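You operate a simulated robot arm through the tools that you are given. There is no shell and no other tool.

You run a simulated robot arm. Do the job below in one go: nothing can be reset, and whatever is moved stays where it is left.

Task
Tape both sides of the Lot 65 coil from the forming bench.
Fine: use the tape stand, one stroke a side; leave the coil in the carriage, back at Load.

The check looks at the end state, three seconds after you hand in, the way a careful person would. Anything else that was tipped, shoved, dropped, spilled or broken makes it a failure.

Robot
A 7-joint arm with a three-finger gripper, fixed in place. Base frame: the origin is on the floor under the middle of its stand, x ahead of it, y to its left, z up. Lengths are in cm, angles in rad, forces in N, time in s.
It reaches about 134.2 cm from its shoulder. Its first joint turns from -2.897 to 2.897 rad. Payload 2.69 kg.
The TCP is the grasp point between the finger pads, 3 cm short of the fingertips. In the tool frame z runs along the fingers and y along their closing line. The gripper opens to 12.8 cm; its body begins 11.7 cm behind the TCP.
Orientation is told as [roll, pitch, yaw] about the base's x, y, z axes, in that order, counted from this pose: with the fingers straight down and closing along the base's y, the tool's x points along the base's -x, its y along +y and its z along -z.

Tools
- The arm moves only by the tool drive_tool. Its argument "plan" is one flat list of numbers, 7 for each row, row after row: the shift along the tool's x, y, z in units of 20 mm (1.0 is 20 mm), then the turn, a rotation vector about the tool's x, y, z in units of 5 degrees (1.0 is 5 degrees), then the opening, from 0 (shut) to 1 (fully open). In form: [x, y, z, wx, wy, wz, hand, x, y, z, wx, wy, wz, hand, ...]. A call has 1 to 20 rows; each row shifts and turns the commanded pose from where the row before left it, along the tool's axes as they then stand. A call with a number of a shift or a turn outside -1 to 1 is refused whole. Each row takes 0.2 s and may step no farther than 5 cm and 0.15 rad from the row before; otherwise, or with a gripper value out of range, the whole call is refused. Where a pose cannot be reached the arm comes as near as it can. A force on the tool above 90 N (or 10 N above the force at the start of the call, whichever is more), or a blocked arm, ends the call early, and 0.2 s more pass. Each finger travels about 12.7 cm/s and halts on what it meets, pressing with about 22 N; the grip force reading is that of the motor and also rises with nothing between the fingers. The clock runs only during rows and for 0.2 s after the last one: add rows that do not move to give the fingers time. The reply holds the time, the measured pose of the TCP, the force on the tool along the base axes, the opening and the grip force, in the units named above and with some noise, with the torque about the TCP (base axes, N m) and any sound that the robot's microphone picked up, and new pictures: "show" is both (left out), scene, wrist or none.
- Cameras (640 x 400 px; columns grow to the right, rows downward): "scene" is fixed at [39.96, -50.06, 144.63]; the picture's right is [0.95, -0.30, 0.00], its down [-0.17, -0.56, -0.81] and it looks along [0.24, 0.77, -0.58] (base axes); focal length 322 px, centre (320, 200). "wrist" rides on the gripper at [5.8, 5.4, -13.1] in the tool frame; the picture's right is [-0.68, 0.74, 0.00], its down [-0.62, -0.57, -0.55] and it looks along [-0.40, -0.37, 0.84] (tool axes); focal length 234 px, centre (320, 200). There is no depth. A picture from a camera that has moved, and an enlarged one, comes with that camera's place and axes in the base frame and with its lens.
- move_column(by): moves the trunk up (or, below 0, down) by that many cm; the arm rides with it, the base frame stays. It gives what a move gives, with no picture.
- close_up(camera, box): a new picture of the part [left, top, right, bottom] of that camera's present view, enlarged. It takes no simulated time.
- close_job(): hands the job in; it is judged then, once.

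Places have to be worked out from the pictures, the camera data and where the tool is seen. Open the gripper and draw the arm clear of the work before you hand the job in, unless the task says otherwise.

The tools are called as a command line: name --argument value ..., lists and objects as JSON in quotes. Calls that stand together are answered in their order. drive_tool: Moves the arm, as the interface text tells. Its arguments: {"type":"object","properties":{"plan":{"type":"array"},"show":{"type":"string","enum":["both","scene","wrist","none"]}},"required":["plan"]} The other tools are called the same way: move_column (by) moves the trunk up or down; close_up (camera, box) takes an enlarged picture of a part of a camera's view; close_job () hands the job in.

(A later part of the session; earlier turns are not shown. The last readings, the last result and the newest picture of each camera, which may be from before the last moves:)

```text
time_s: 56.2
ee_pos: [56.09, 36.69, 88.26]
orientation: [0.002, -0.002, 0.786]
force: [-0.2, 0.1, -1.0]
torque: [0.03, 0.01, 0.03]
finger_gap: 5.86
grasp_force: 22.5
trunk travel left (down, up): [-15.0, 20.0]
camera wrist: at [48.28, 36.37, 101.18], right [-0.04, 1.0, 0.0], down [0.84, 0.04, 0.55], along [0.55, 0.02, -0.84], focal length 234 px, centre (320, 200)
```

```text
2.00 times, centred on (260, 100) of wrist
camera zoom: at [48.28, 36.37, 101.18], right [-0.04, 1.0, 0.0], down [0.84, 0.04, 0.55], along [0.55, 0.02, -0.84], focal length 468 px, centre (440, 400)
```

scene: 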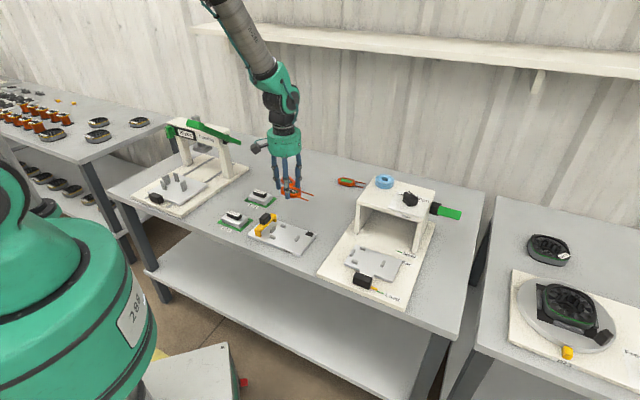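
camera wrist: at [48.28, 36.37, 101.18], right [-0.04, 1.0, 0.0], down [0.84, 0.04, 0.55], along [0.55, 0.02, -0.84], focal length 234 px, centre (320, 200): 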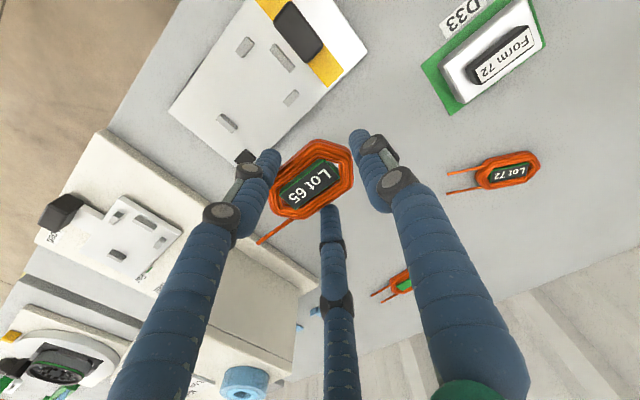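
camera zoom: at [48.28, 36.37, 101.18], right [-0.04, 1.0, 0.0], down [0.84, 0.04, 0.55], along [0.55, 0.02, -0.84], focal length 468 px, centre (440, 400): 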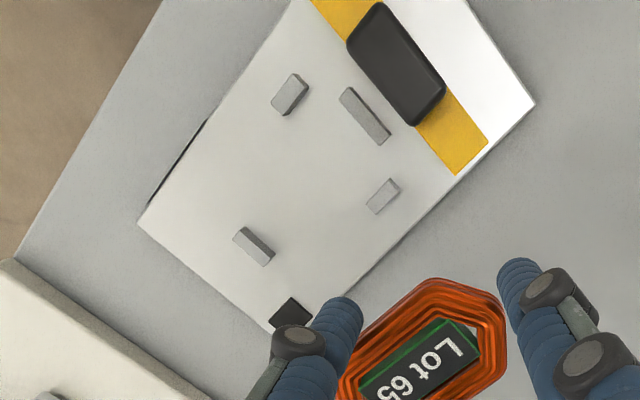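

The gauge nest is aligned with the tool: pegs at x≈7.8 cm, end peg at y≈2.1, bridge handle face at y≈3.9 in the tool frame. I'll shift by (7.67, −1.5) cm over the nest and lower to z≈80 to check alignment.

drive_tool --plan '[0.64, -0.125, 0, 0, 0, 0, 0.3, 0.64, -0.125, 0, 0, 0, 0, 0.3, 0.64, -0.125, 0, 0, 0, 0, 0.3, 0.64, -0.125, 0, 0, 0, 0, 0.3, 0.64, -0.125, 0, 0, 0, 0, 0.3, 0.635, -0.125, 0, 0, 0, 0, 0.3, 0, 0, 0.7, 0, 0, 0, 0.3, 0, 0, 0.7, 0, 0, 0, 0.3, 0, 0, 0.7, 0, 0, 0, 0.3, 0, 0, 0.7, 0, 0, 0, 0.3, 0, 0, 0.7, 0, 0, 0, 0.3, 0, 0, 0.5, 0, 0, 0, 0.3, 0, 0, 0, 0, 0, 0, 0.3]' --show "both"

close_up --camera "wrist" --box '[200, 60, 440, 260]'

close_up --camera "scene" --box '[240, 200, 330, 260]'

```text
time_s: 59.0
ee_pos: [51.74, 30.34, 80.07]
orientation: [0.001, 0.002, 0.786]
force: [0.9, -0.2, -1.5]
torque: [0.02, 0.02, -0.02]
finger_gap: 5.83
grasp_force: 22.4
trunk travel left (down, up): [-15.0, 20.0]
camera wrist: at [43.98, 29.95, 93.2], right [-0.04, 1.0, 0.0], down [0.84, 0.04, 0.55], along [0.55, 0.02, -0.84], focal length 234 px, centre (320, 200)
```

scene: 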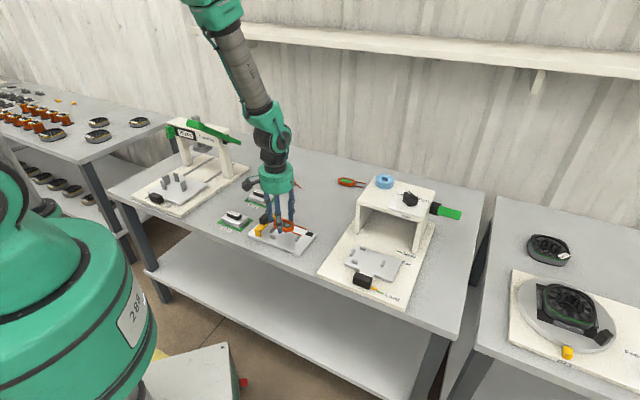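
wrist: 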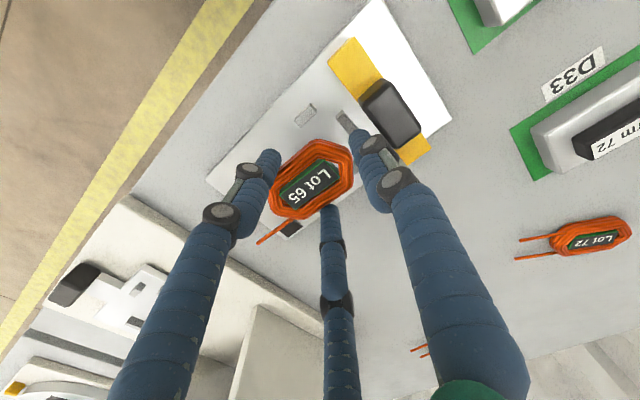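

```text
2.00 times, centred on (320, 160) of wrist
camera zoom: at [43.98, 29.95, 93.2], right [-0.04, 1.0, 0.0], down [0.84, 0.04, 0.55], along [0.55, 0.02, -0.84], focal length 468 px, centre (320, 280)
```

zoom: 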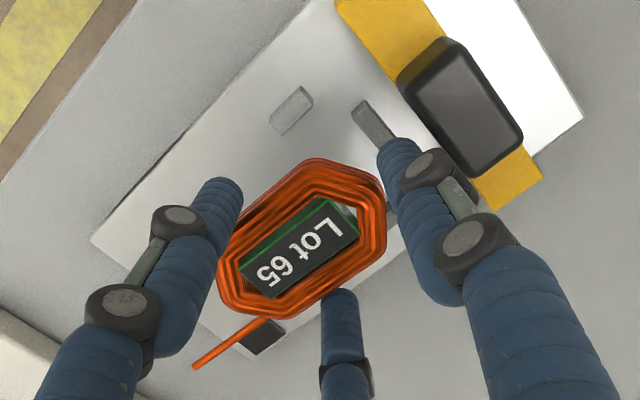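

```text
6.67 times, centred on (285, 230) of scene
camera zoom: at [39.96, -50.06, 144.63], right [0.95, -0.3, 0.0], down [-0.17, -0.56, -0.81], along [0.24, 0.77, -0.58], focal length 2147 px, centre (553, 0)
```

zoom: 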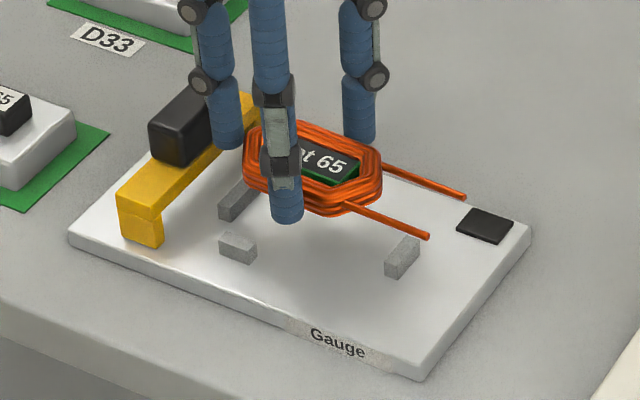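

Alignment is within about 0.2 cm; I'll shift 0.18 cm in tool x and lower to z≈77.6 so the coil is just above the pegs.

drive_tool --plan '[0.09, 0, 0.4, 0, 0, 0, 0.3, 0, 0, 0.4, 0, 0, 0, 0.3, 0, 0, 0.4, 0, 0, 0, 0.3, 0, 0, 0, 0, 0, 0, 0.3]' --show "both"

close_up --camera "wrist" --box '[200, 60, 440, 260]'

close_up --camera "scene" --box '[240, 200, 330, 260]'

```text
time_s: 60.0
ee_pos: [51.71, 30.21, 77.78]
orientation: [-0.001, 0.001, 0.785]
force: [-0.6, -0.9, -1.1]
torque: [0.02, 0.0, 0.02]
finger_gap: 5.84
grasp_force: 22.1
trunk travel left (down, up): [-15.0, 20.0]
camera wrist: at [43.87, 29.8, 90.79], right [-0.04, 1.0, 0.0], down [0.84, 0.04, 0.55], along [0.55, 0.02, -0.84], focal length 234 px, centre (320, 200)
```

scene: 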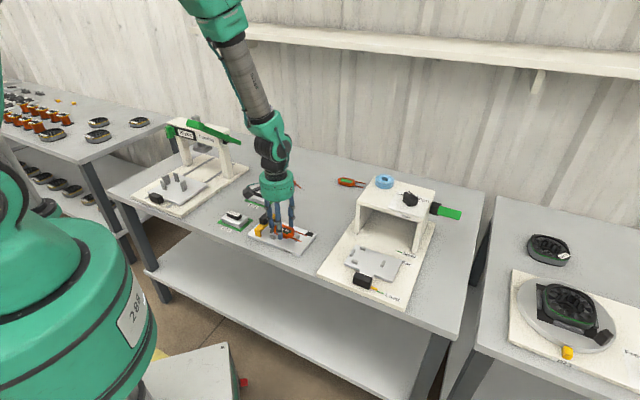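
wrist: 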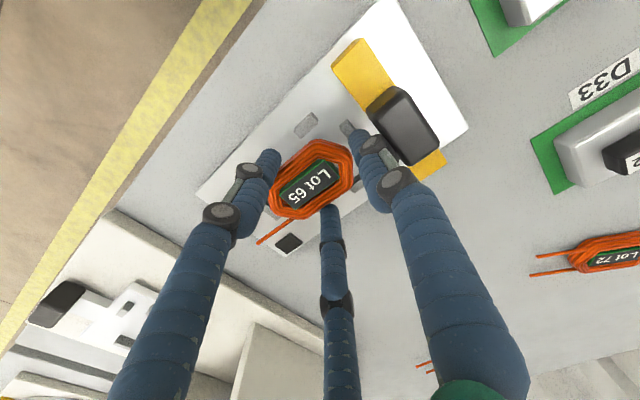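

```text
2.00 times, centred on (320, 160) of wrist
camera zoom: at [43.87, 29.8, 90.79], right [-0.04, 1.0, 0.0], down [0.84, 0.04, 0.55], along [0.55, 0.02, -0.84], focal length 468 px, centre (320, 280)
```

zoom: 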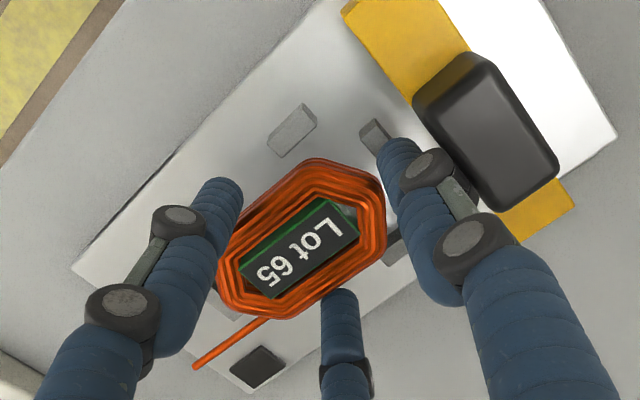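

```text
6.67 times, centred on (285, 230) of scene
camera zoom: at [39.96, -50.06, 144.63], right [0.95, -0.3, 0.0], down [-0.17, -0.56, -0.81], along [0.24, 0.77, -0.58], focal length 2147 px, centre (553, 0)
```

zoom: 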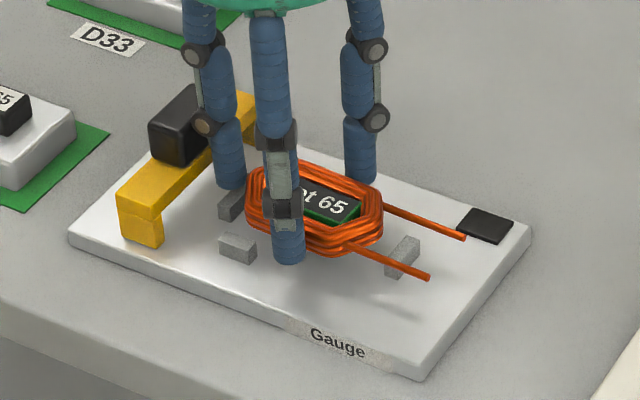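

Alignment looks good, but the tip finger's knuckle is only ~0.2 cm from the bridge handle. The nest has slack toward the lead side, so I'll shift 0.35 cm that way, lower 0.75 cm, then release only slightly.

drive_tool --plan '[0, -0.175, 0, 0, 0, 0, 0.3, 0, 0, 0.2, 0, 0, 0, 0.3, 0, 0, 0.18, 0, 0, 0, 0.3, 0, 0, 0, 0, 0, 0, 0.3]' --show "wrist"

close_up --camera "wrist" --box '[200, 60, 440, 260]'

close_up --camera "scene" --box '[240, 200, 330, 260]'

```text
time_s: 61.0
ee_pos: [51.8, 29.79, 77.16]
orientation: [0.001, 0.0, 0.784]
force: [-6.1, -5.6, 32.7]
torque: [0.73, 1.19, 0.36]
finger_gap: 5.85
grasp_force: 22.2
trunk travel left (down, up): [-15.0, 20.0]
camera wrist: at [44.04, 29.5, 90.22], right [-0.04, 1.0, 0.0], down [0.83, 0.03, 0.55], along [0.55, 0.02, -0.83], focal length 234 px, centre (320, 200)
```

wrist: 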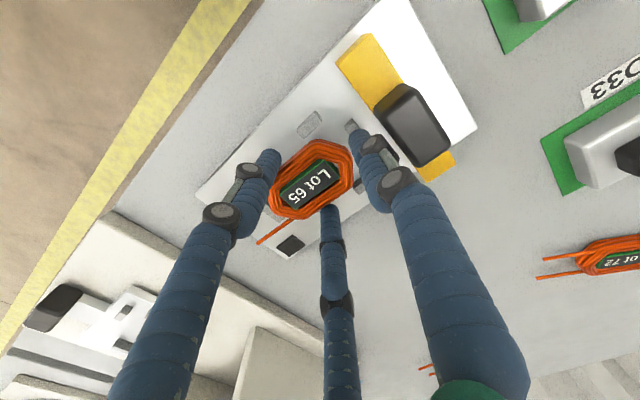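

```text
2.00 times, centred on (320, 160) of wrist
camera zoom: at [44.04, 29.5, 90.22], right [-0.04, 1.0, 0.0], down [0.83, 0.03, 0.55], along [0.55, 0.02, -0.83], focal length 468 px, centre (320, 280)
```

zoom: 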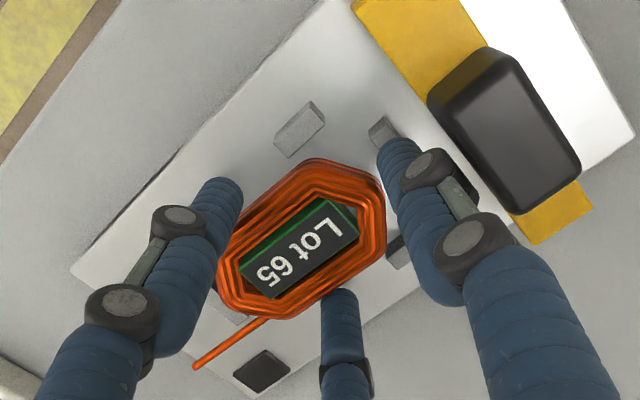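

```text
6.67 times, centred on (285, 230) of scene
camera zoom: at [39.96, -50.06, 144.63], right [0.95, -0.3, 0.0], down [-0.17, -0.56, -0.81], along [0.24, 0.77, -0.58], focal length 2147 px, centre (553, 0)
```

zoom: 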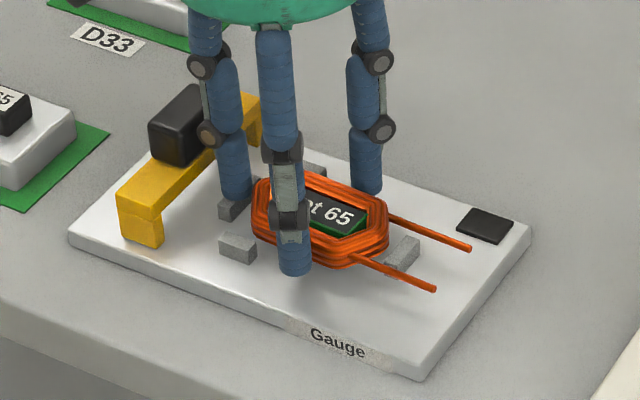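

Force and torque show the tip finger has landed on the end peg's top (z≈74.15), so the coil is engaged about 0.35 cm between the pegs. I'll lift 0.1 cm and open slightly so the coil settles into the nest.

drive_tool --plan '[0, 0, -0.08, 0, 0, 0, 0.4, 0, 0, 0, 0, 0, 0, 0.46, 0, 0, 0, 0, 0, 0, 0.49, 0, 0, 0, 0, 0, 0, 0.49, 0, 0, 0, 0, 0, 0, 0.49]' --show "wrist"

close_up --camera "wrist" --box '[200, 60, 440, 260]'

close_up --camera "scene" --box '[240, 200, 330, 260]'

```text
time_s: 62.2
ee_pos: [51.84, 29.85, 77.16]
orientation: [0.0, -0.002, 0.784]
force: [2.5, 2.8, 4.2]
torque: [0.17, -0.02, -0.16]
finger_gap: 6.37
grasp_force: 0.0
trunk travel left (down, up): [-15.0, 20.0]
camera wrist: at [44.06, 29.52, 90.17], right [-0.04, 1.0, 0.0], down [0.84, 0.04, 0.55], along [0.55, 0.02, -0.84], focal length 234 px, centre (320, 200)
```

wrist: 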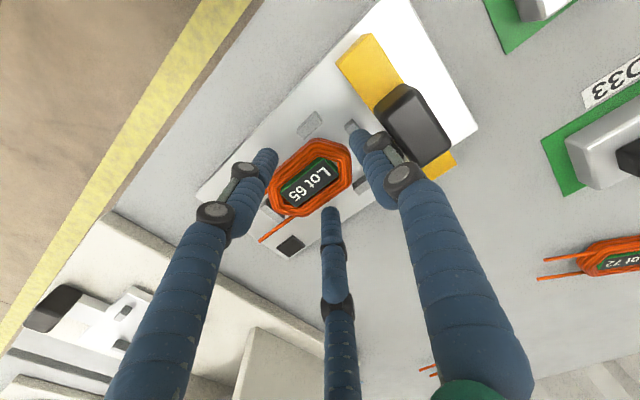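

```text
2.00 times, centred on (320, 160) of wrist
camera zoom: at [44.06, 29.52, 90.17], right [-0.04, 1.0, 0.0], down [0.84, 0.04, 0.55], along [0.55, 0.02, -0.84], focal length 468 px, centre (320, 280)
```

zoom: 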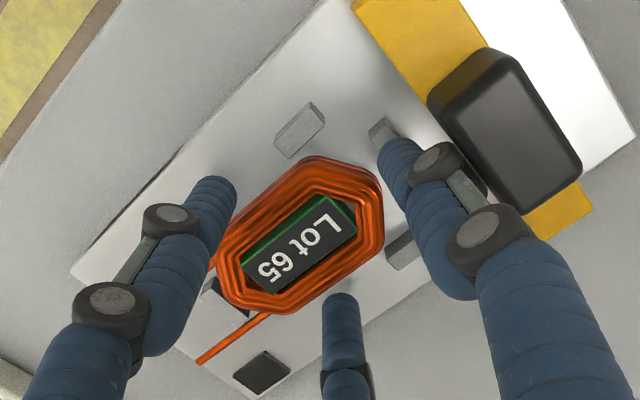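

```text
6.67 times, centred on (285, 230) of scene
camera zoom: at [39.96, -50.06, 144.63], right [0.95, -0.3, 0.0], down [-0.17, -0.56, -0.81], along [0.24, 0.77, -0.58], focal length 2147 px, centre (553, 0)
```

zoom: 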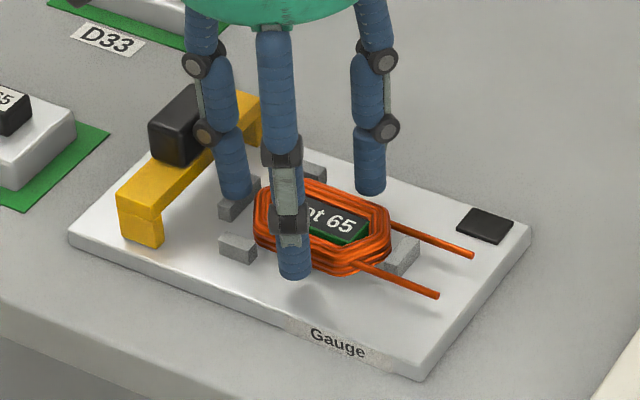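

The coil dropped into the gauge nest with its leads either side of the lead peg. I'll rise straight up clear of everything and look.

drive_tool --plan '[0, 0, -0.3, 0, 0, 0, 0.49, 0, 0, -0.8, 0, 0, 0, 0.49, 0, 0, -0.9, 0, 0, 0, 0.49, 0, 0, -0.9, 0, 0, 0, 0.49, 0, 0, -0.9, 0, 0, 0, 0.49, 0, 0, -0.9, 0, 0, 0, 0.49, 0, 0, -0.9, 0, 0, 0, 0.49, 0, 0, 0, 0, 0, 0, 0.49]' --show "wrist"

close_up --camera "wrist" --box '[230, 100, 430, 260]'

close_up --camera "scene" --box '[240, 200, 330, 260]'

```text
time_s: 64.0
ee_pos: [51.9, 29.81, 88.33]
orientation: [0.001, 0.001, 0.785]
force: [-0.6, -0.5, -0.5]
torque: [0.02, 0.0, 0.01]
finger_gap: 6.26
grasp_force: 0.1
trunk travel left (down, up): [-15.0, 20.0]
camera wrist: at [44.06, 29.52, 101.39], right [-0.04, 1.0, 0.0], down [0.84, 0.04, 0.55], along [0.55, 0.02, -0.84], focal length 234 px, centre (320, 200)
```

wrist: 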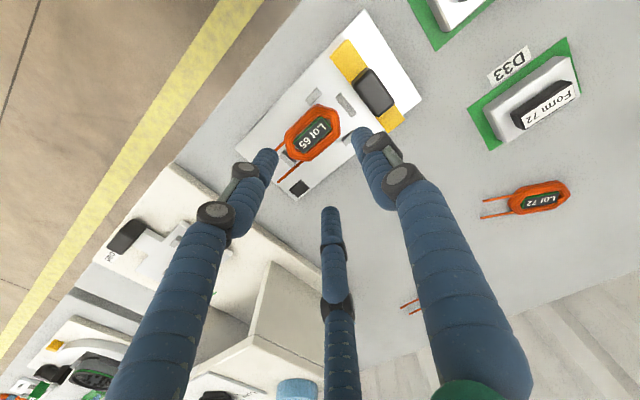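

```text
2.50 times, centred on (330, 180) of wrist
camera zoom: at [44.06, 29.52, 101.39], right [-0.04, 1.0, 0.0], down [0.84, 0.04, 0.55], along [0.55, 0.02, -0.84], focal length 585 px, centre (295, 250)
```

zoom: 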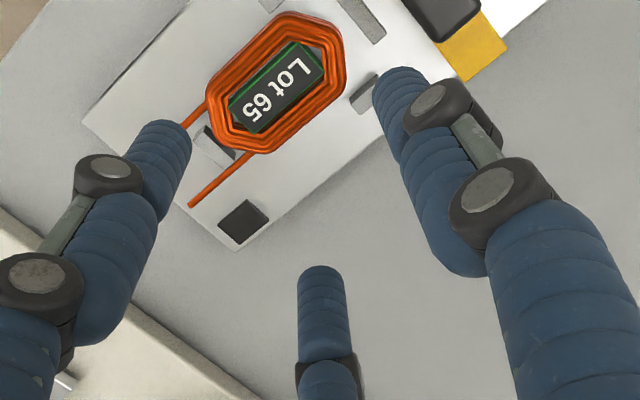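

```text
6.67 times, centred on (285, 230) of scene
camera zoom: at [39.96, -50.06, 144.63], right [0.95, -0.3, 0.0], down [-0.17, -0.56, -0.81], along [0.24, 0.77, -0.58], focal length 2147 px, centre (553, 0)
```

zoom: 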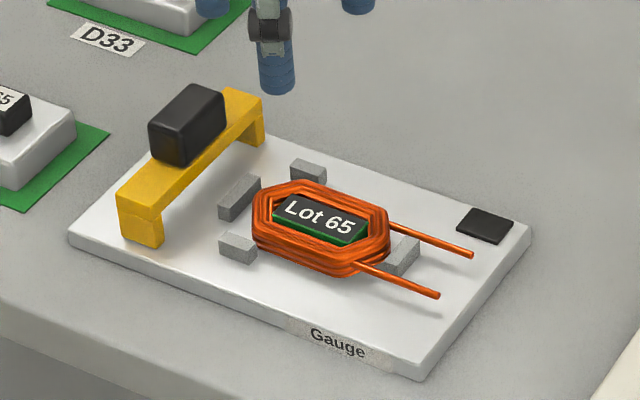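

The coil lies flat in the nest. The bridge has ~2 cm clearance, more than the coil, so it seems meant to slide over it; I'll close the fingers, go behind the black handle and push it gently along the plate.

drive_tool --plan '[0, 1.0, 0, 0, 0, 0, 0.2, 0, 1.0, 0, 0, 0, 0, 0, 0, 1.0, 0, 0, 0, 0, 0, 0, 1.0, 0, 0, 0, 0, 0, 0, 1.0, 0, 0, 0, 0, 0, 0, 0, 0.9, 0, 0, 0, 0, 0, 0, 0.9, 0, 0, 0, 0, 0, 0, 0.9, 0, 0, 0, 0, 0, 0, 0.8, 0, 0, 0, 0, 0, 0, 0, 0, 0, 0, 0]' --show "both"

close_up --camera "scene" --box '[230, 190, 330, 260]'

close_up --camera "wrist" --box '[200, 60, 440, 260]'

```text
time_s: 66.2
ee_pos: [44.72, 36.98, 81.3]
orientation: [0.0, 0.0, 0.786]
force: [0.2, 0.5, 0.2]
torque: [0.01, 0.0, 0.01]
finger_gap: 0.21
grasp_force: 21.5
trunk travel left (down, up): [-15.0, 20.0]
camera wrist: at [36.99, 36.65, 94.4], right [-0.04, 1.0, 0.0], down [0.84, 0.04, 0.55], along [0.55, 0.02, -0.84], focal length 234 px, centre (320, 200)
```

scene: 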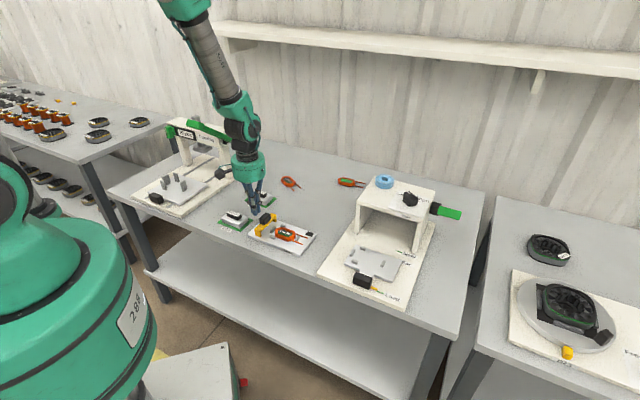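
wrist: 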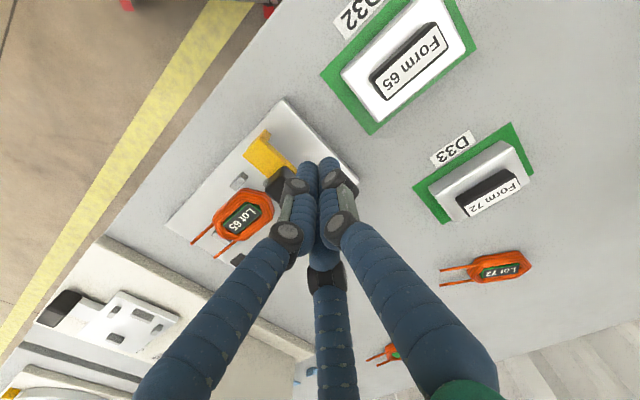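

```text
5.71 times, centred on (280, 225) of scene
camera zoom: at [39.96, -50.06, 144.63], right [0.95, -0.3, 0.0], down [-0.17, -0.56, -0.81], along [0.24, 0.77, -0.58], focal length 1840 px, centre (549, 57)
```

zoom: 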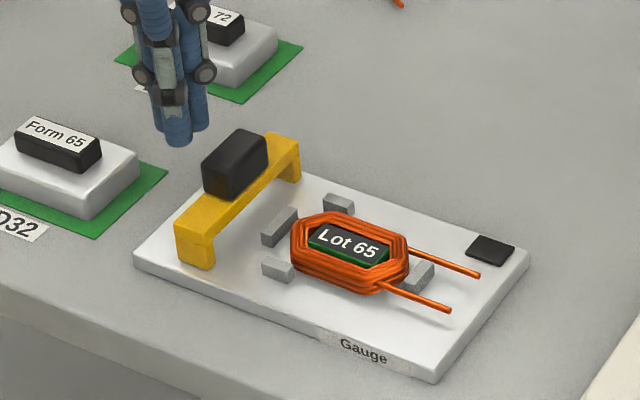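

```text
2.00 times, centred on (320, 160) of wrist
camera zoom: at [36.99, 36.65, 94.4], right [-0.04, 1.0, 0.0], down [0.84, 0.04, 0.55], along [0.55, 0.02, -0.84], focal length 468 px, centre (320, 280)
```

zoom: 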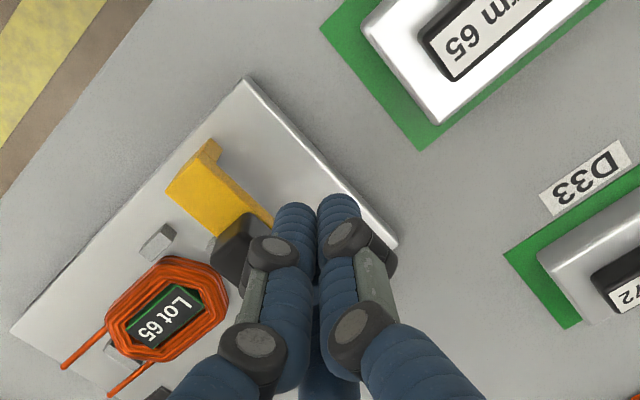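

The closed fingers are just behind the handle. I'll lower to fingertip z≈76.7 and push +v by about 3 cm first, watching forces.

drive_tool --plan '[0, 0, 0.4, 0, 0, 0, 0, 0, 0, 0.4, 0, 0, 0, 0, 0, -0.2, 0, 0, 0, 0, 0, 0, -0.25, 0, 0, 0, 0, 0, 0, -0.25, 0, 0, 0, 0, 0, 0, -0.25, 0, 0, 0, 0, 0, 0, -0.25, 0, 0, 0, 0, 0, 0, -0.25, 0, 0, 0, 0, 0, 0, 0, 0, 0, 0, 0, 0]' --show "both"

close_up --camera "scene" --box '[230, 190, 330, 260]'

```text
time_s: 68.2
ee_pos: [46.9, 34.86, 79.74]
orientation: [-0.001, -0.001, 0.784]
force: [0.5, 0.5, -0.6]
torque: [0.04, 0.0, 0.0]
finger_gap: 0.24
grasp_force: 21.6
trunk travel left (down, up): [-15.0, 20.0]
camera wrist: at [39.05, 34.57, 92.81], right [-0.04, 1.0, 0.0], down [0.84, 0.04, 0.55], along [0.55, 0.02, -0.84], focal length 234 px, centre (320, 200)
```

scene: 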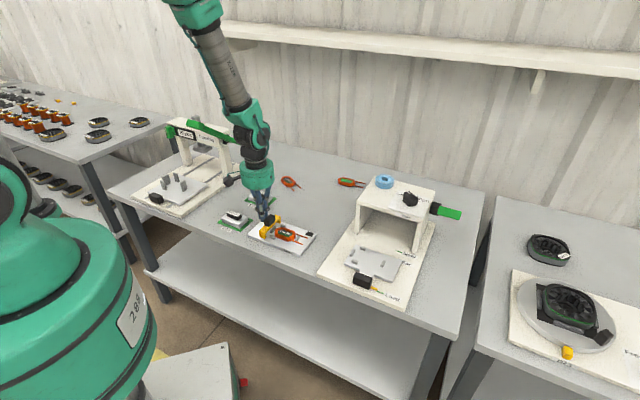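
wrist: 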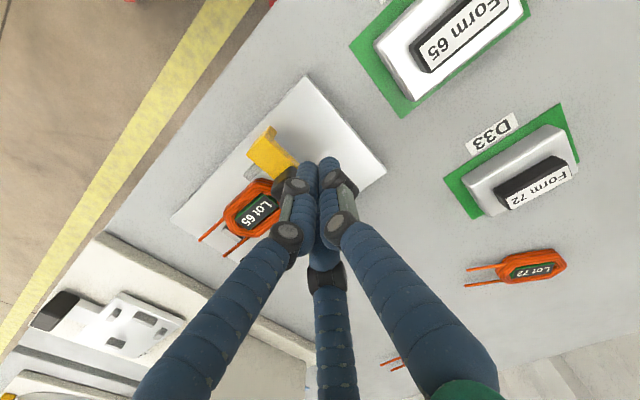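

```text
5.71 times, centred on (280, 225) of scene
camera zoom: at [39.96, -50.06, 144.63], right [0.95, -0.3, 0.0], down [-0.17, -0.56, -0.81], along [0.24, 0.77, -0.58], focal length 1840 px, centre (549, 57)
```

zoom: 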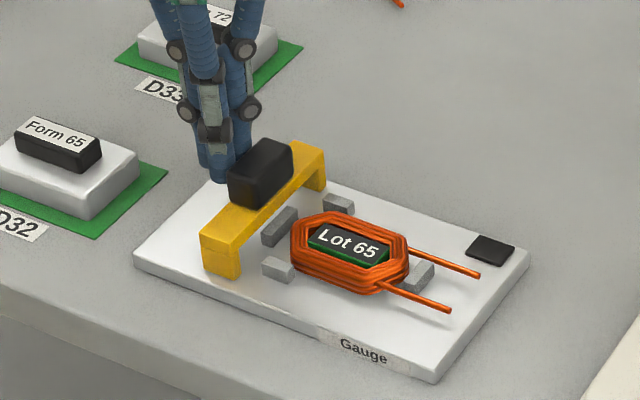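

The bridge slides freely on the plate (moved ≈2 cm). I'll keep pushing so it passes over the coil, watching the black patch and the force.

drive_tool --plan '[0, -0.25, 0, 0, 0, 0, 0, 0, -0.25, 0, 0, 0, 0, 0, 0, -0.25, 0, 0, 0, 0, 0, 0, -0.25, 0, 0, 0, 0, 0, 0, -0.25, 0, 0, 0, 0, 0, 0, 0, 0, 0, 0, 0, 0]' --show "scene"

close_up --camera "scene" --box '[230, 190, 330, 260]'

```text
time_s: 69.6
ee_pos: [48.59, 33.12, 79.8]
orientation: [-0.001, 0.001, 0.786]
force: [0.4, 0.0, -0.5]
torque: [-0.02, -0.02, -0.01]
finger_gap: 0.21
grasp_force: 21.5
trunk travel left (down, up): [-15.0, 20.0]
```

scene: 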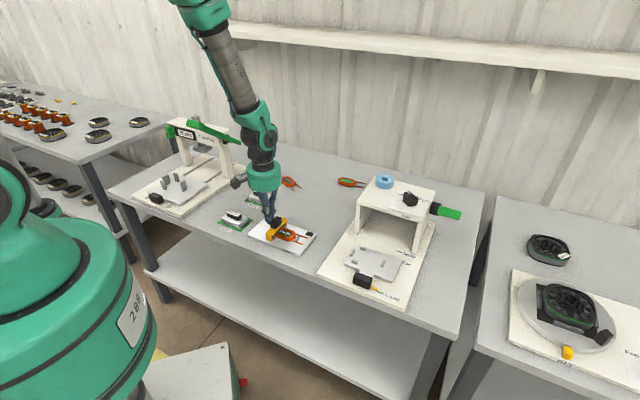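

```text
5.71 times, centred on (280, 225) of scene
camera zoom: at [39.96, -50.06, 144.63], right [0.95, -0.3, 0.0], down [-0.17, -0.56, -0.81], along [0.24, 0.77, -0.58], focal length 1840 px, centre (549, 57)
```

zoom: 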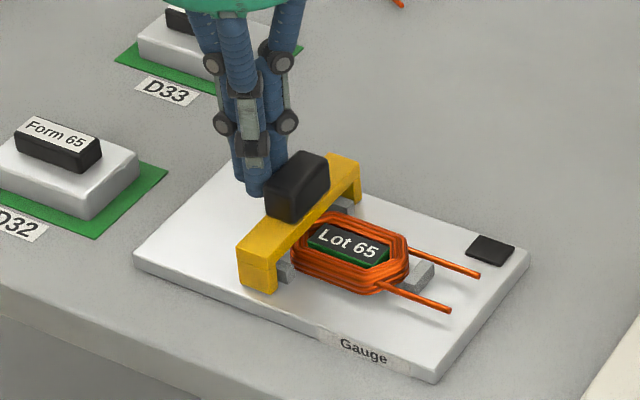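

drive_tool --plan '[0, -0.25, 0, 0, 0, 0, 0, 0, -0.25, 0, 0, 0, 0, 0, 0, -0.25, 0, 0, 0, 0, 0, 0, -0.25, 0, 0, 0, 0, 0, 0, -0.25, 0, 0, 0, 0, 0, 0, 0, 0, 0, 0, 0, 0]' --show "scene"

close_up --camera "scene" --box '[230, 190, 330, 260]'

```text
time_s: 71.0
ee_pos: [50.35, 31.37, 79.78]
orientation: [0.0, 0.001, 0.785]
force: [0.3, -0.5, 0.2]
torque: [0.01, 0.0, -0.01]
finger_gap: 0.25
grasp_force: 22.0
trunk travel left (down, up): [-15.0, 20.0]
```

scene: 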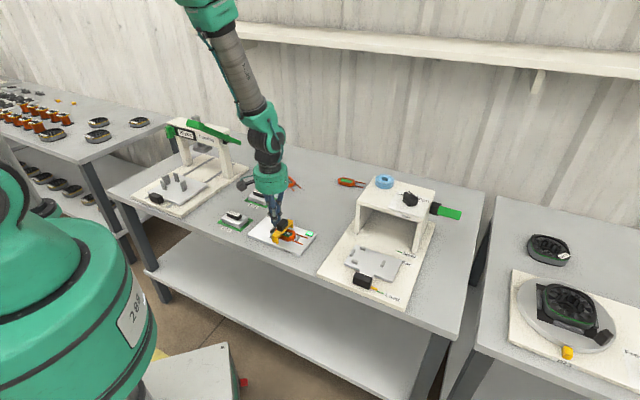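

```text
5.71 times, centred on (280, 225) of scene
camera zoom: at [39.96, -50.06, 144.63], right [0.95, -0.3, 0.0], down [-0.17, -0.56, -0.81], along [0.24, 0.77, -0.58], focal length 1840 px, centre (549, 57)
```

zoom: 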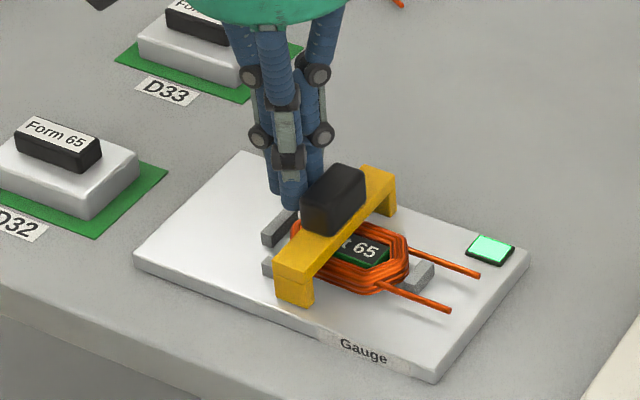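

The black patch has lit up green: it is a readout. I'll zoom in on it.

close_up --camera "scene" --box '[298, 222, 318, 238]'

close_up --camera "wrist" --box '[100, 100, 320, 300]'

```text
16.00 times, centred on (308, 230) of scene
camera zoom: at [39.96, -50.06, 144.63], right [0.95, -0.3, 0.0], down [-0.17, -0.56, -0.81], along [0.24, 0.77, -0.58], focal length 5153 px, centre (512, -280)
```

zoom: 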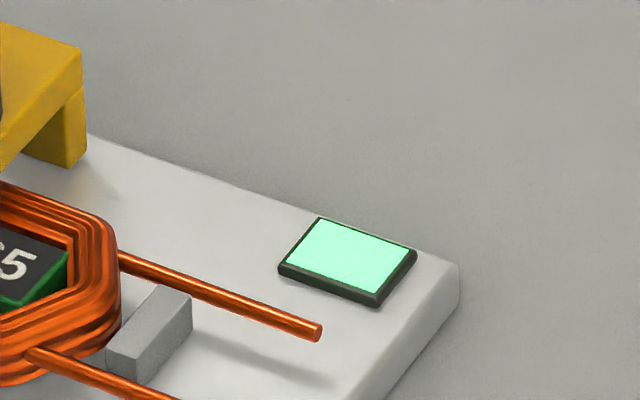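

```text
2.00 times, centred on (210, 200) of wrist
camera zoom: at [42.55, 31.02, 92.78], right [-0.04, 1.0, 0.0], down [0.84, 0.04, 0.55], along [0.55, 0.02, -0.84], focal length 468 px, centre (540, 200)
```

zoom: 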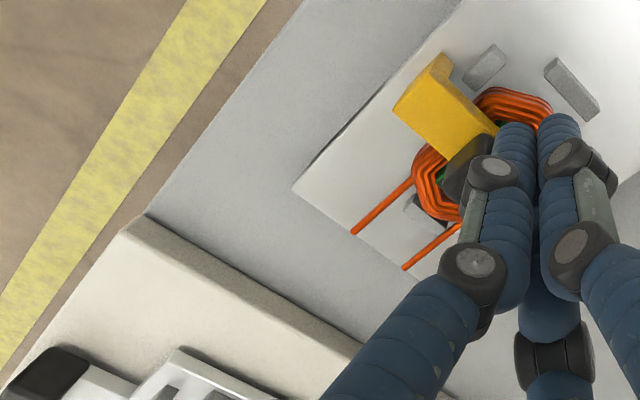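

The display is lit but blank; the bridge is still ~0.7 cm short of the coil's middle. I'll nudge it further and check the readout.

drive_tool --plan '[0, -0.18, 0, 0, 0, 0, 0, 0, -0.18, 0, 0, 0, 0, 0, 0, 0, 0, 0, 0, 0, 0, 0, 0, 0, 0, 0, 0, 0]' --show "scene"

close_up --camera "scene" --box '[298, 222, 318, 238]'

close_up --camera "scene" --box '[230, 190, 330, 260]'

```text
time_s: 72.0
ee_pos: [50.87, 30.84, 79.75]
orientation: [-0.001, -0.001, 0.787]
force: [0.3, -0.8, -0.2]
torque: [-0.01, -0.02, 0.03]
finger_gap: 0.21
grasp_force: 22.2
trunk travel left (down, up): [-15.0, 20.0]
```

scene: 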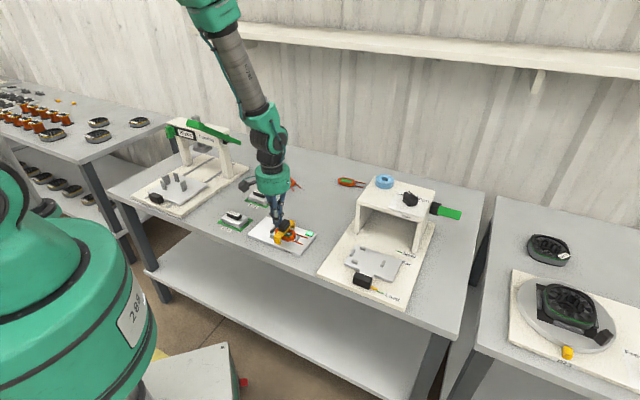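

```text
16.00 times, centred on (308, 230) of scene
camera zoom: at [39.96, -50.06, 144.63], right [0.95, -0.3, 0.0], down [-0.17, -0.56, -0.81], along [0.24, 0.77, -0.58], focal length 5153 px, centre (512, -280)
```

zoom: 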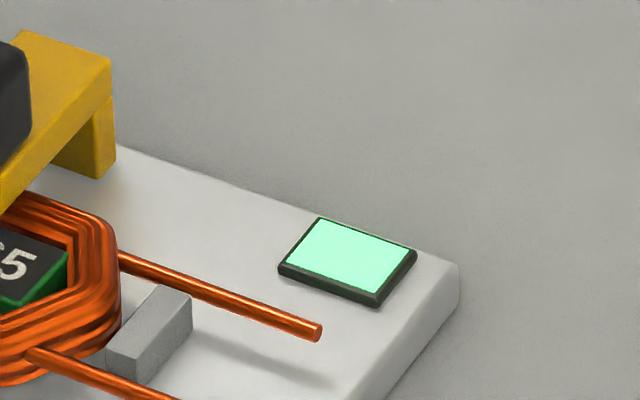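

```text
5.71 times, centred on (280, 225) of scene
camera zoom: at [39.96, -50.06, 144.63], right [0.95, -0.3, 0.0], down [-0.17, -0.56, -0.81], along [0.24, 0.77, -0.58], focal length 1840 px, centre (549, 57)
```

zoom: 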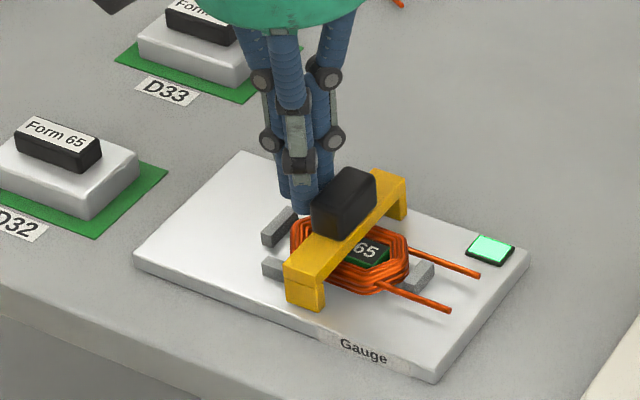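

drive_tool --plan '[0, 0, 0, 0, 0, 0, 0, 0, 0, 0, 0, 0, 0, 0, 0, 0, 0, 0, 0, 0, 0, 0, 0, 0, 0, 0, 0, 0, 0, 0, 0, 0, 0, 0, 0, 0, 0, 0, 0, 0, 0, 0, 0, 0, 0, 0, 0, 0, 0]' --show "scene"

close_up --camera "scene" --box '[298, 222, 318, 238]'

```text
time_s: 73.6
ee_pos: [50.9, 30.93, 79.73]
orientation: [0.0, 0.001, 0.786]
force: [0.9, 0.3, -0.2]
torque: [0.0, 0.04, -0.01]
finger_gap: 0.24
grasp_force: 22.4
trunk travel left (down, up): [-15.0, 20.0]
```

scene: 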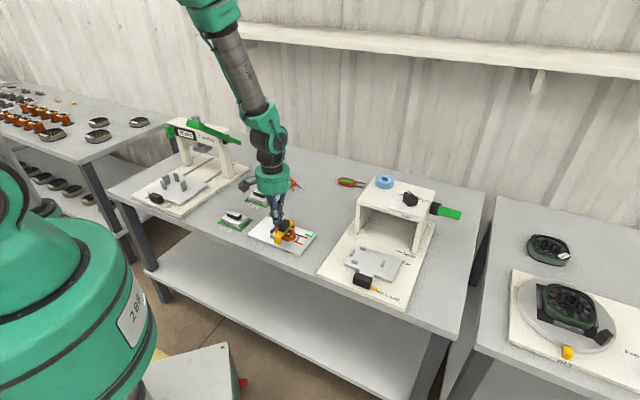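

```text
16.00 times, centred on (308, 230) of scene
camera zoom: at [39.96, -50.06, 144.63], right [0.95, -0.3, 0.0], down [-0.17, -0.56, -0.81], along [0.24, 0.77, -0.58], focal length 5153 px, centre (512, -280)
```

zoom: 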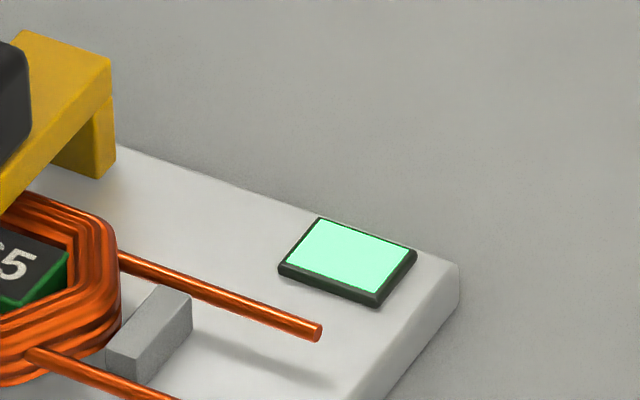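

The patch is steadily lit green with no text. I'll slide the bridge a bit further past the coil to see whether the readout changes.

drive_tool --plan '[0, -0.25, 0, 0, 0, 0, 0, 0, -0.25, 0, 0, 0, 0, 0, 0, -0.25, 0, 0, 0, 0, 0, 0, 0, 0, 0, 0, 0, 0]' --show "scene"

close_up --camera "scene" --box '[255, 200, 335, 256]'

```text
time_s: 74.1
ee_pos: [50.85, 30.92, 79.57]
orientation: [-0.001, 0.002, 0.79]
force: [-17.8, 19.2, 4.8]
torque: [0.4, 0.02, -0.01]
finger_gap: 0.22
grasp_force: 21.8
trunk travel left (down, up): [-15.0, 20.0]
stopped in row 2: the force on the tool passed its limit at 103 N (the readings are from after the stop); the commanded pose is now the measured one
```

scene: 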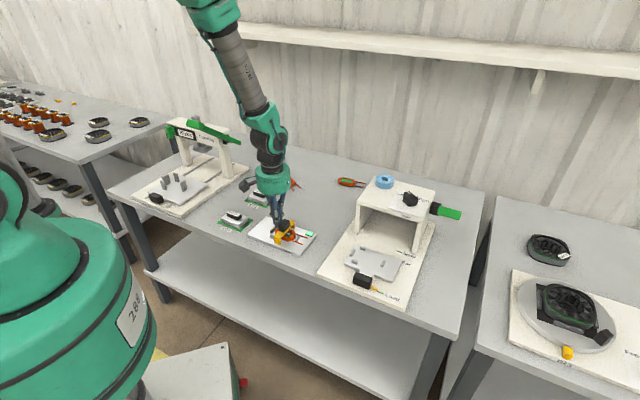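

```text
7.14 times, centred on (295, 228) of scene
camera zoom: at [39.96, -50.06, 144.63], right [0.95, -0.3, 0.0], down [-0.17, -0.56, -0.81], along [0.24, 0.77, -0.58], focal length 2300 px, centre (499, 0)
```

zoom: 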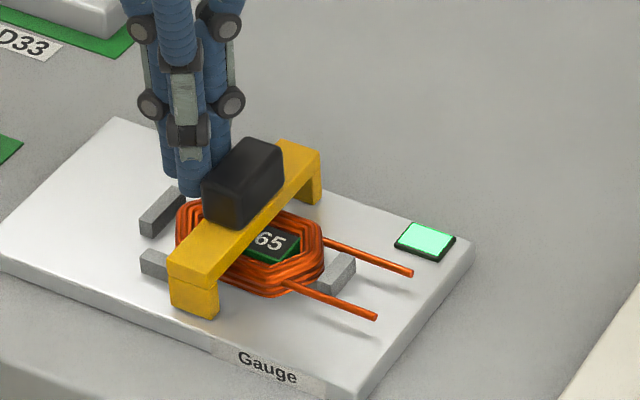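

The bridge reached its end stop over the coil and the patch stays lit. I'll back off, rise and look straight at the patch from close up with the wrist camera.

drive_tool --plan '[0, 0.3, 0, 0, 0, 0, 0, 0, 0.2, -0.5, 0, 0, 0, 0, 0, 0, -0.9, 0, 0, 0, 0, 0, 0, -0.9, 0, 0, 0, 0, 0, -0.9, -0.9, 0, 0, 0, 0, 0, -1.0, -0.5, 0, 0, 0, 0, 0, -1.0, 0, 0, 0, 0, 0, 0, -1.0, 0, 0, 0, 0, 0, 0, -1.0, 0, 0, 0, 0, 0, 0, 0, 0, 0, 0, 0, 0]' --show "both"

close_up --camera "wrist" --box '[240, 0, 440, 160]'

close_up --camera "scene" --box '[298, 222, 318, 238]'

```text
time_s: 76.3
ee_pos: [57.3, 24.46, 87.0]
orientation: [0.001, 0.001, 0.788]
force: [0.4, -0.3, -0.1]
torque: [0.02, 0.03, 0.02]
finger_gap: 0.25
grasp_force: 21.6
trunk travel left (down, up): [-15.0, 20.0]
camera wrist: at [49.52, 24.01, 100.12], right [-0.05, 1.0, 0.0], down [0.84, 0.04, 0.55], along [0.55, 0.02, -0.84], focal length 234 px, centre (320, 200)
```

scene: 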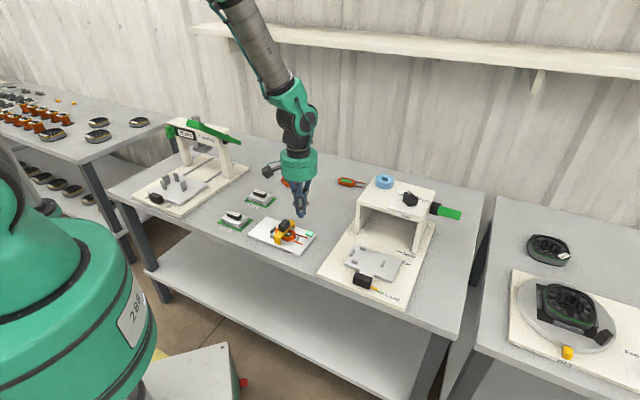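
wrist: 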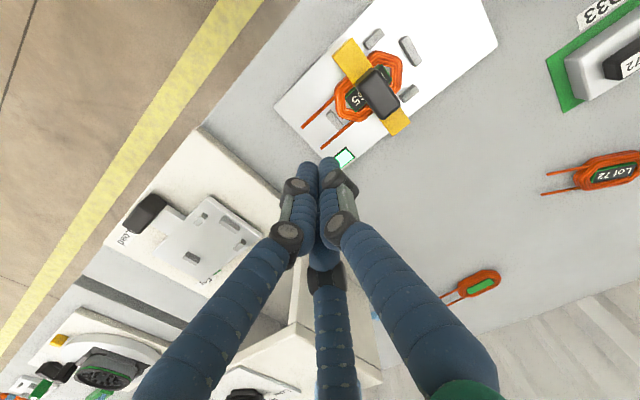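

```text
2.50 times, centred on (340, 80) of wrist
camera zoom: at [49.52, 24.01, 100.12], right [-0.05, 1.0, 0.0], down [0.84, 0.04, 0.55], along [0.55, 0.02, -0.84], focal length 585 px, centre (270, 500)
```

zoom: 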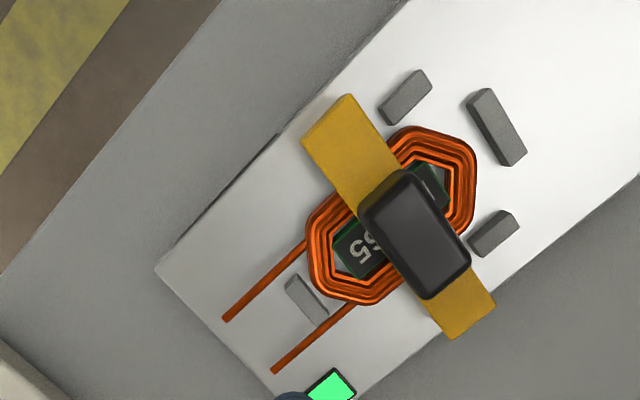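

```text
16.00 times, centred on (308, 230) of scene
camera zoom: at [39.96, -50.06, 144.63], right [0.95, -0.3, 0.0], down [-0.17, -0.56, -0.81], along [0.24, 0.77, -0.58], focal length 5153 px, centre (512, -280)
```

zoom: 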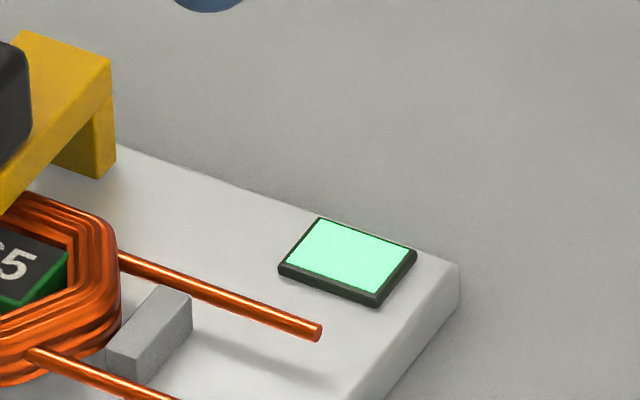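

The gauge patch is just a lamp: bridge reached its stop over the coil with a green light, so the coil is in gauge. I'll now push the bridge back to its original place with the closed fingers from the other side.

drive_tool --plan '[0, 0, 0.9, 0, 0, 0, 0, 0, 0, 0.9, 0, 0, 0, 0, 0, 0, 0.9, 0, 0, 0, 0, 0, 0, 0.9, 0, 0, 0, 0, 0, 0.7, 0, 0, 0, 0, 0, 0, 0.7, 0, 0, 0, 0, 0, 0, 0.4, 0, 0, 0, 0, 0, 0, 0.4, 0, 0, 0, 0, 0, 0, 0.4, 0, 0, 0, 0, 0, 0, 0.4, 0, 0, 0, 0, 0, 0, 0.4, 0, 0, 0, 0, 0, 0, 0.4, 0, 0, 0, 0, 0, 0, 0.4, 0, 0, 0, 0, 0, 0, 0.4, 0, 0, 0, 0, 0, 0, 0.4, 0, 0, 0, 0, 0, 0, 0, 0, 0, 0, 0, 0]' --show "scene"

close_up --camera "scene" --box '[240, 200, 330, 260]'

```text
time_s: 79.7
ee_pos: [50.03, 31.43, 79.88]
orientation: [0.002, 0.001, 0.788]
force: [-0.4, 1.1, -0.2]
torque: [0.0, 0.02, -0.01]
finger_gap: 0.23
grasp_force: 21.8
trunk travel left (down, up): [-15.0, 20.0]
```

scene: 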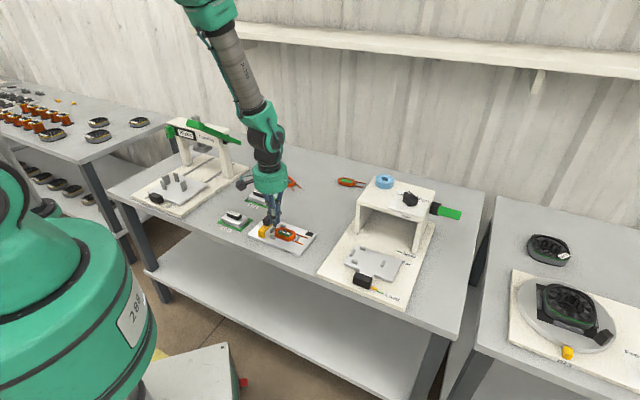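

```text
6.67 times, centred on (285, 230) of scene
camera zoom: at [39.96, -50.06, 144.63], right [0.95, -0.3, 0.0], down [-0.17, -0.56, -0.81], along [0.24, 0.77, -0.58], focal length 2147 px, centre (553, 0)
```

zoom: 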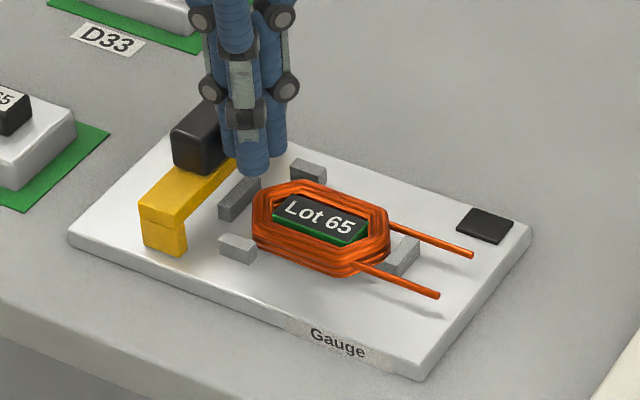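

The bridge needs about 1.2 cm more to match its original picture position; I'll push gently and compare.

drive_tool --plan '[0, 0.2, 0, 0, 0, 0, 0, 0, 0.2, 0, 0, 0, 0, 0, 0, 0.15, 0, 0, 0, 0, 0, 0, 0, 0, 0, 0, 0, 0, 0, 0, 0, 0, 0, 0, 0]' --show "scene"

close_up --camera "scene" --box '[240, 200, 330, 260]'

```text
time_s: 80.9
ee_pos: [49.37, 32.28, 79.83]
orientation: [0.002, 0.003, 0.788]
force: [1.1, 0.7, -0.2]
torque: [0.02, 0.0, 0.01]
finger_gap: 0.25
grasp_force: 22.0
trunk travel left (down, up): [-15.0, 20.0]
```

scene: 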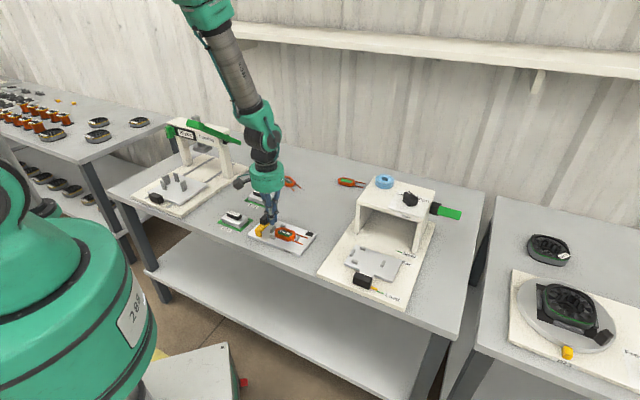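

```text
6.67 times, centred on (285, 230) of scene
camera zoom: at [39.96, -50.06, 144.63], right [0.95, -0.3, 0.0], down [-0.17, -0.56, -0.81], along [0.24, 0.77, -0.58], focal length 2147 px, centre (553, 0)
```

zoom: 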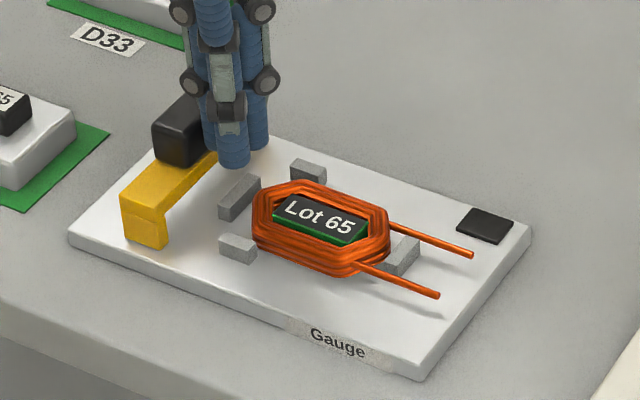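

drive_tool --plan '[0, 0.08, 0, 0, 0, 0, 0, 0, 0, 0, 0, 0, 0, 0, 0, 0, 0, 0, 0, 0, 0]' --show "none"

close_up --camera "scene" --box '[240, 200, 330, 260]'

```text
time_s: 81.7
ee_pos: [49.23, 32.38, 79.8]
orientation: [0.002, 0.003, 0.789]
force: [0.7, -0.9, 0.6]
torque: [0.0, -0.02, 0.02]
finger_gap: 0.24
grasp_force: 21.7
trunk travel left (down, up): [-15.0, 20.0]
```

```text
6.67 times, centred on (285, 230) of scene
camera zoom: at [39.96, -50.06, 144.63], right [0.95, -0.3, 0.0], down [-0.17, -0.56, -0.81], along [0.24, 0.77, -0.58], focal length 2147 px, centre (553, 0)
```

zoom: 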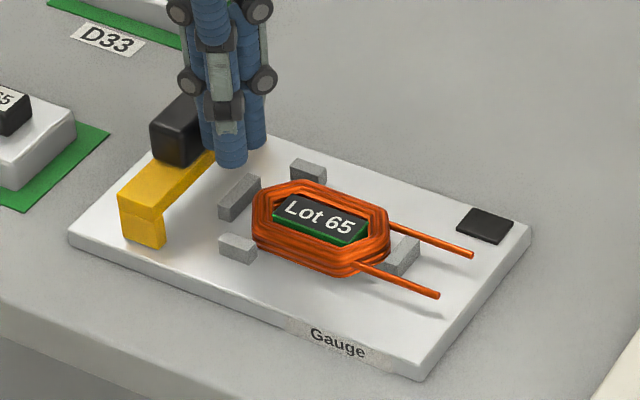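

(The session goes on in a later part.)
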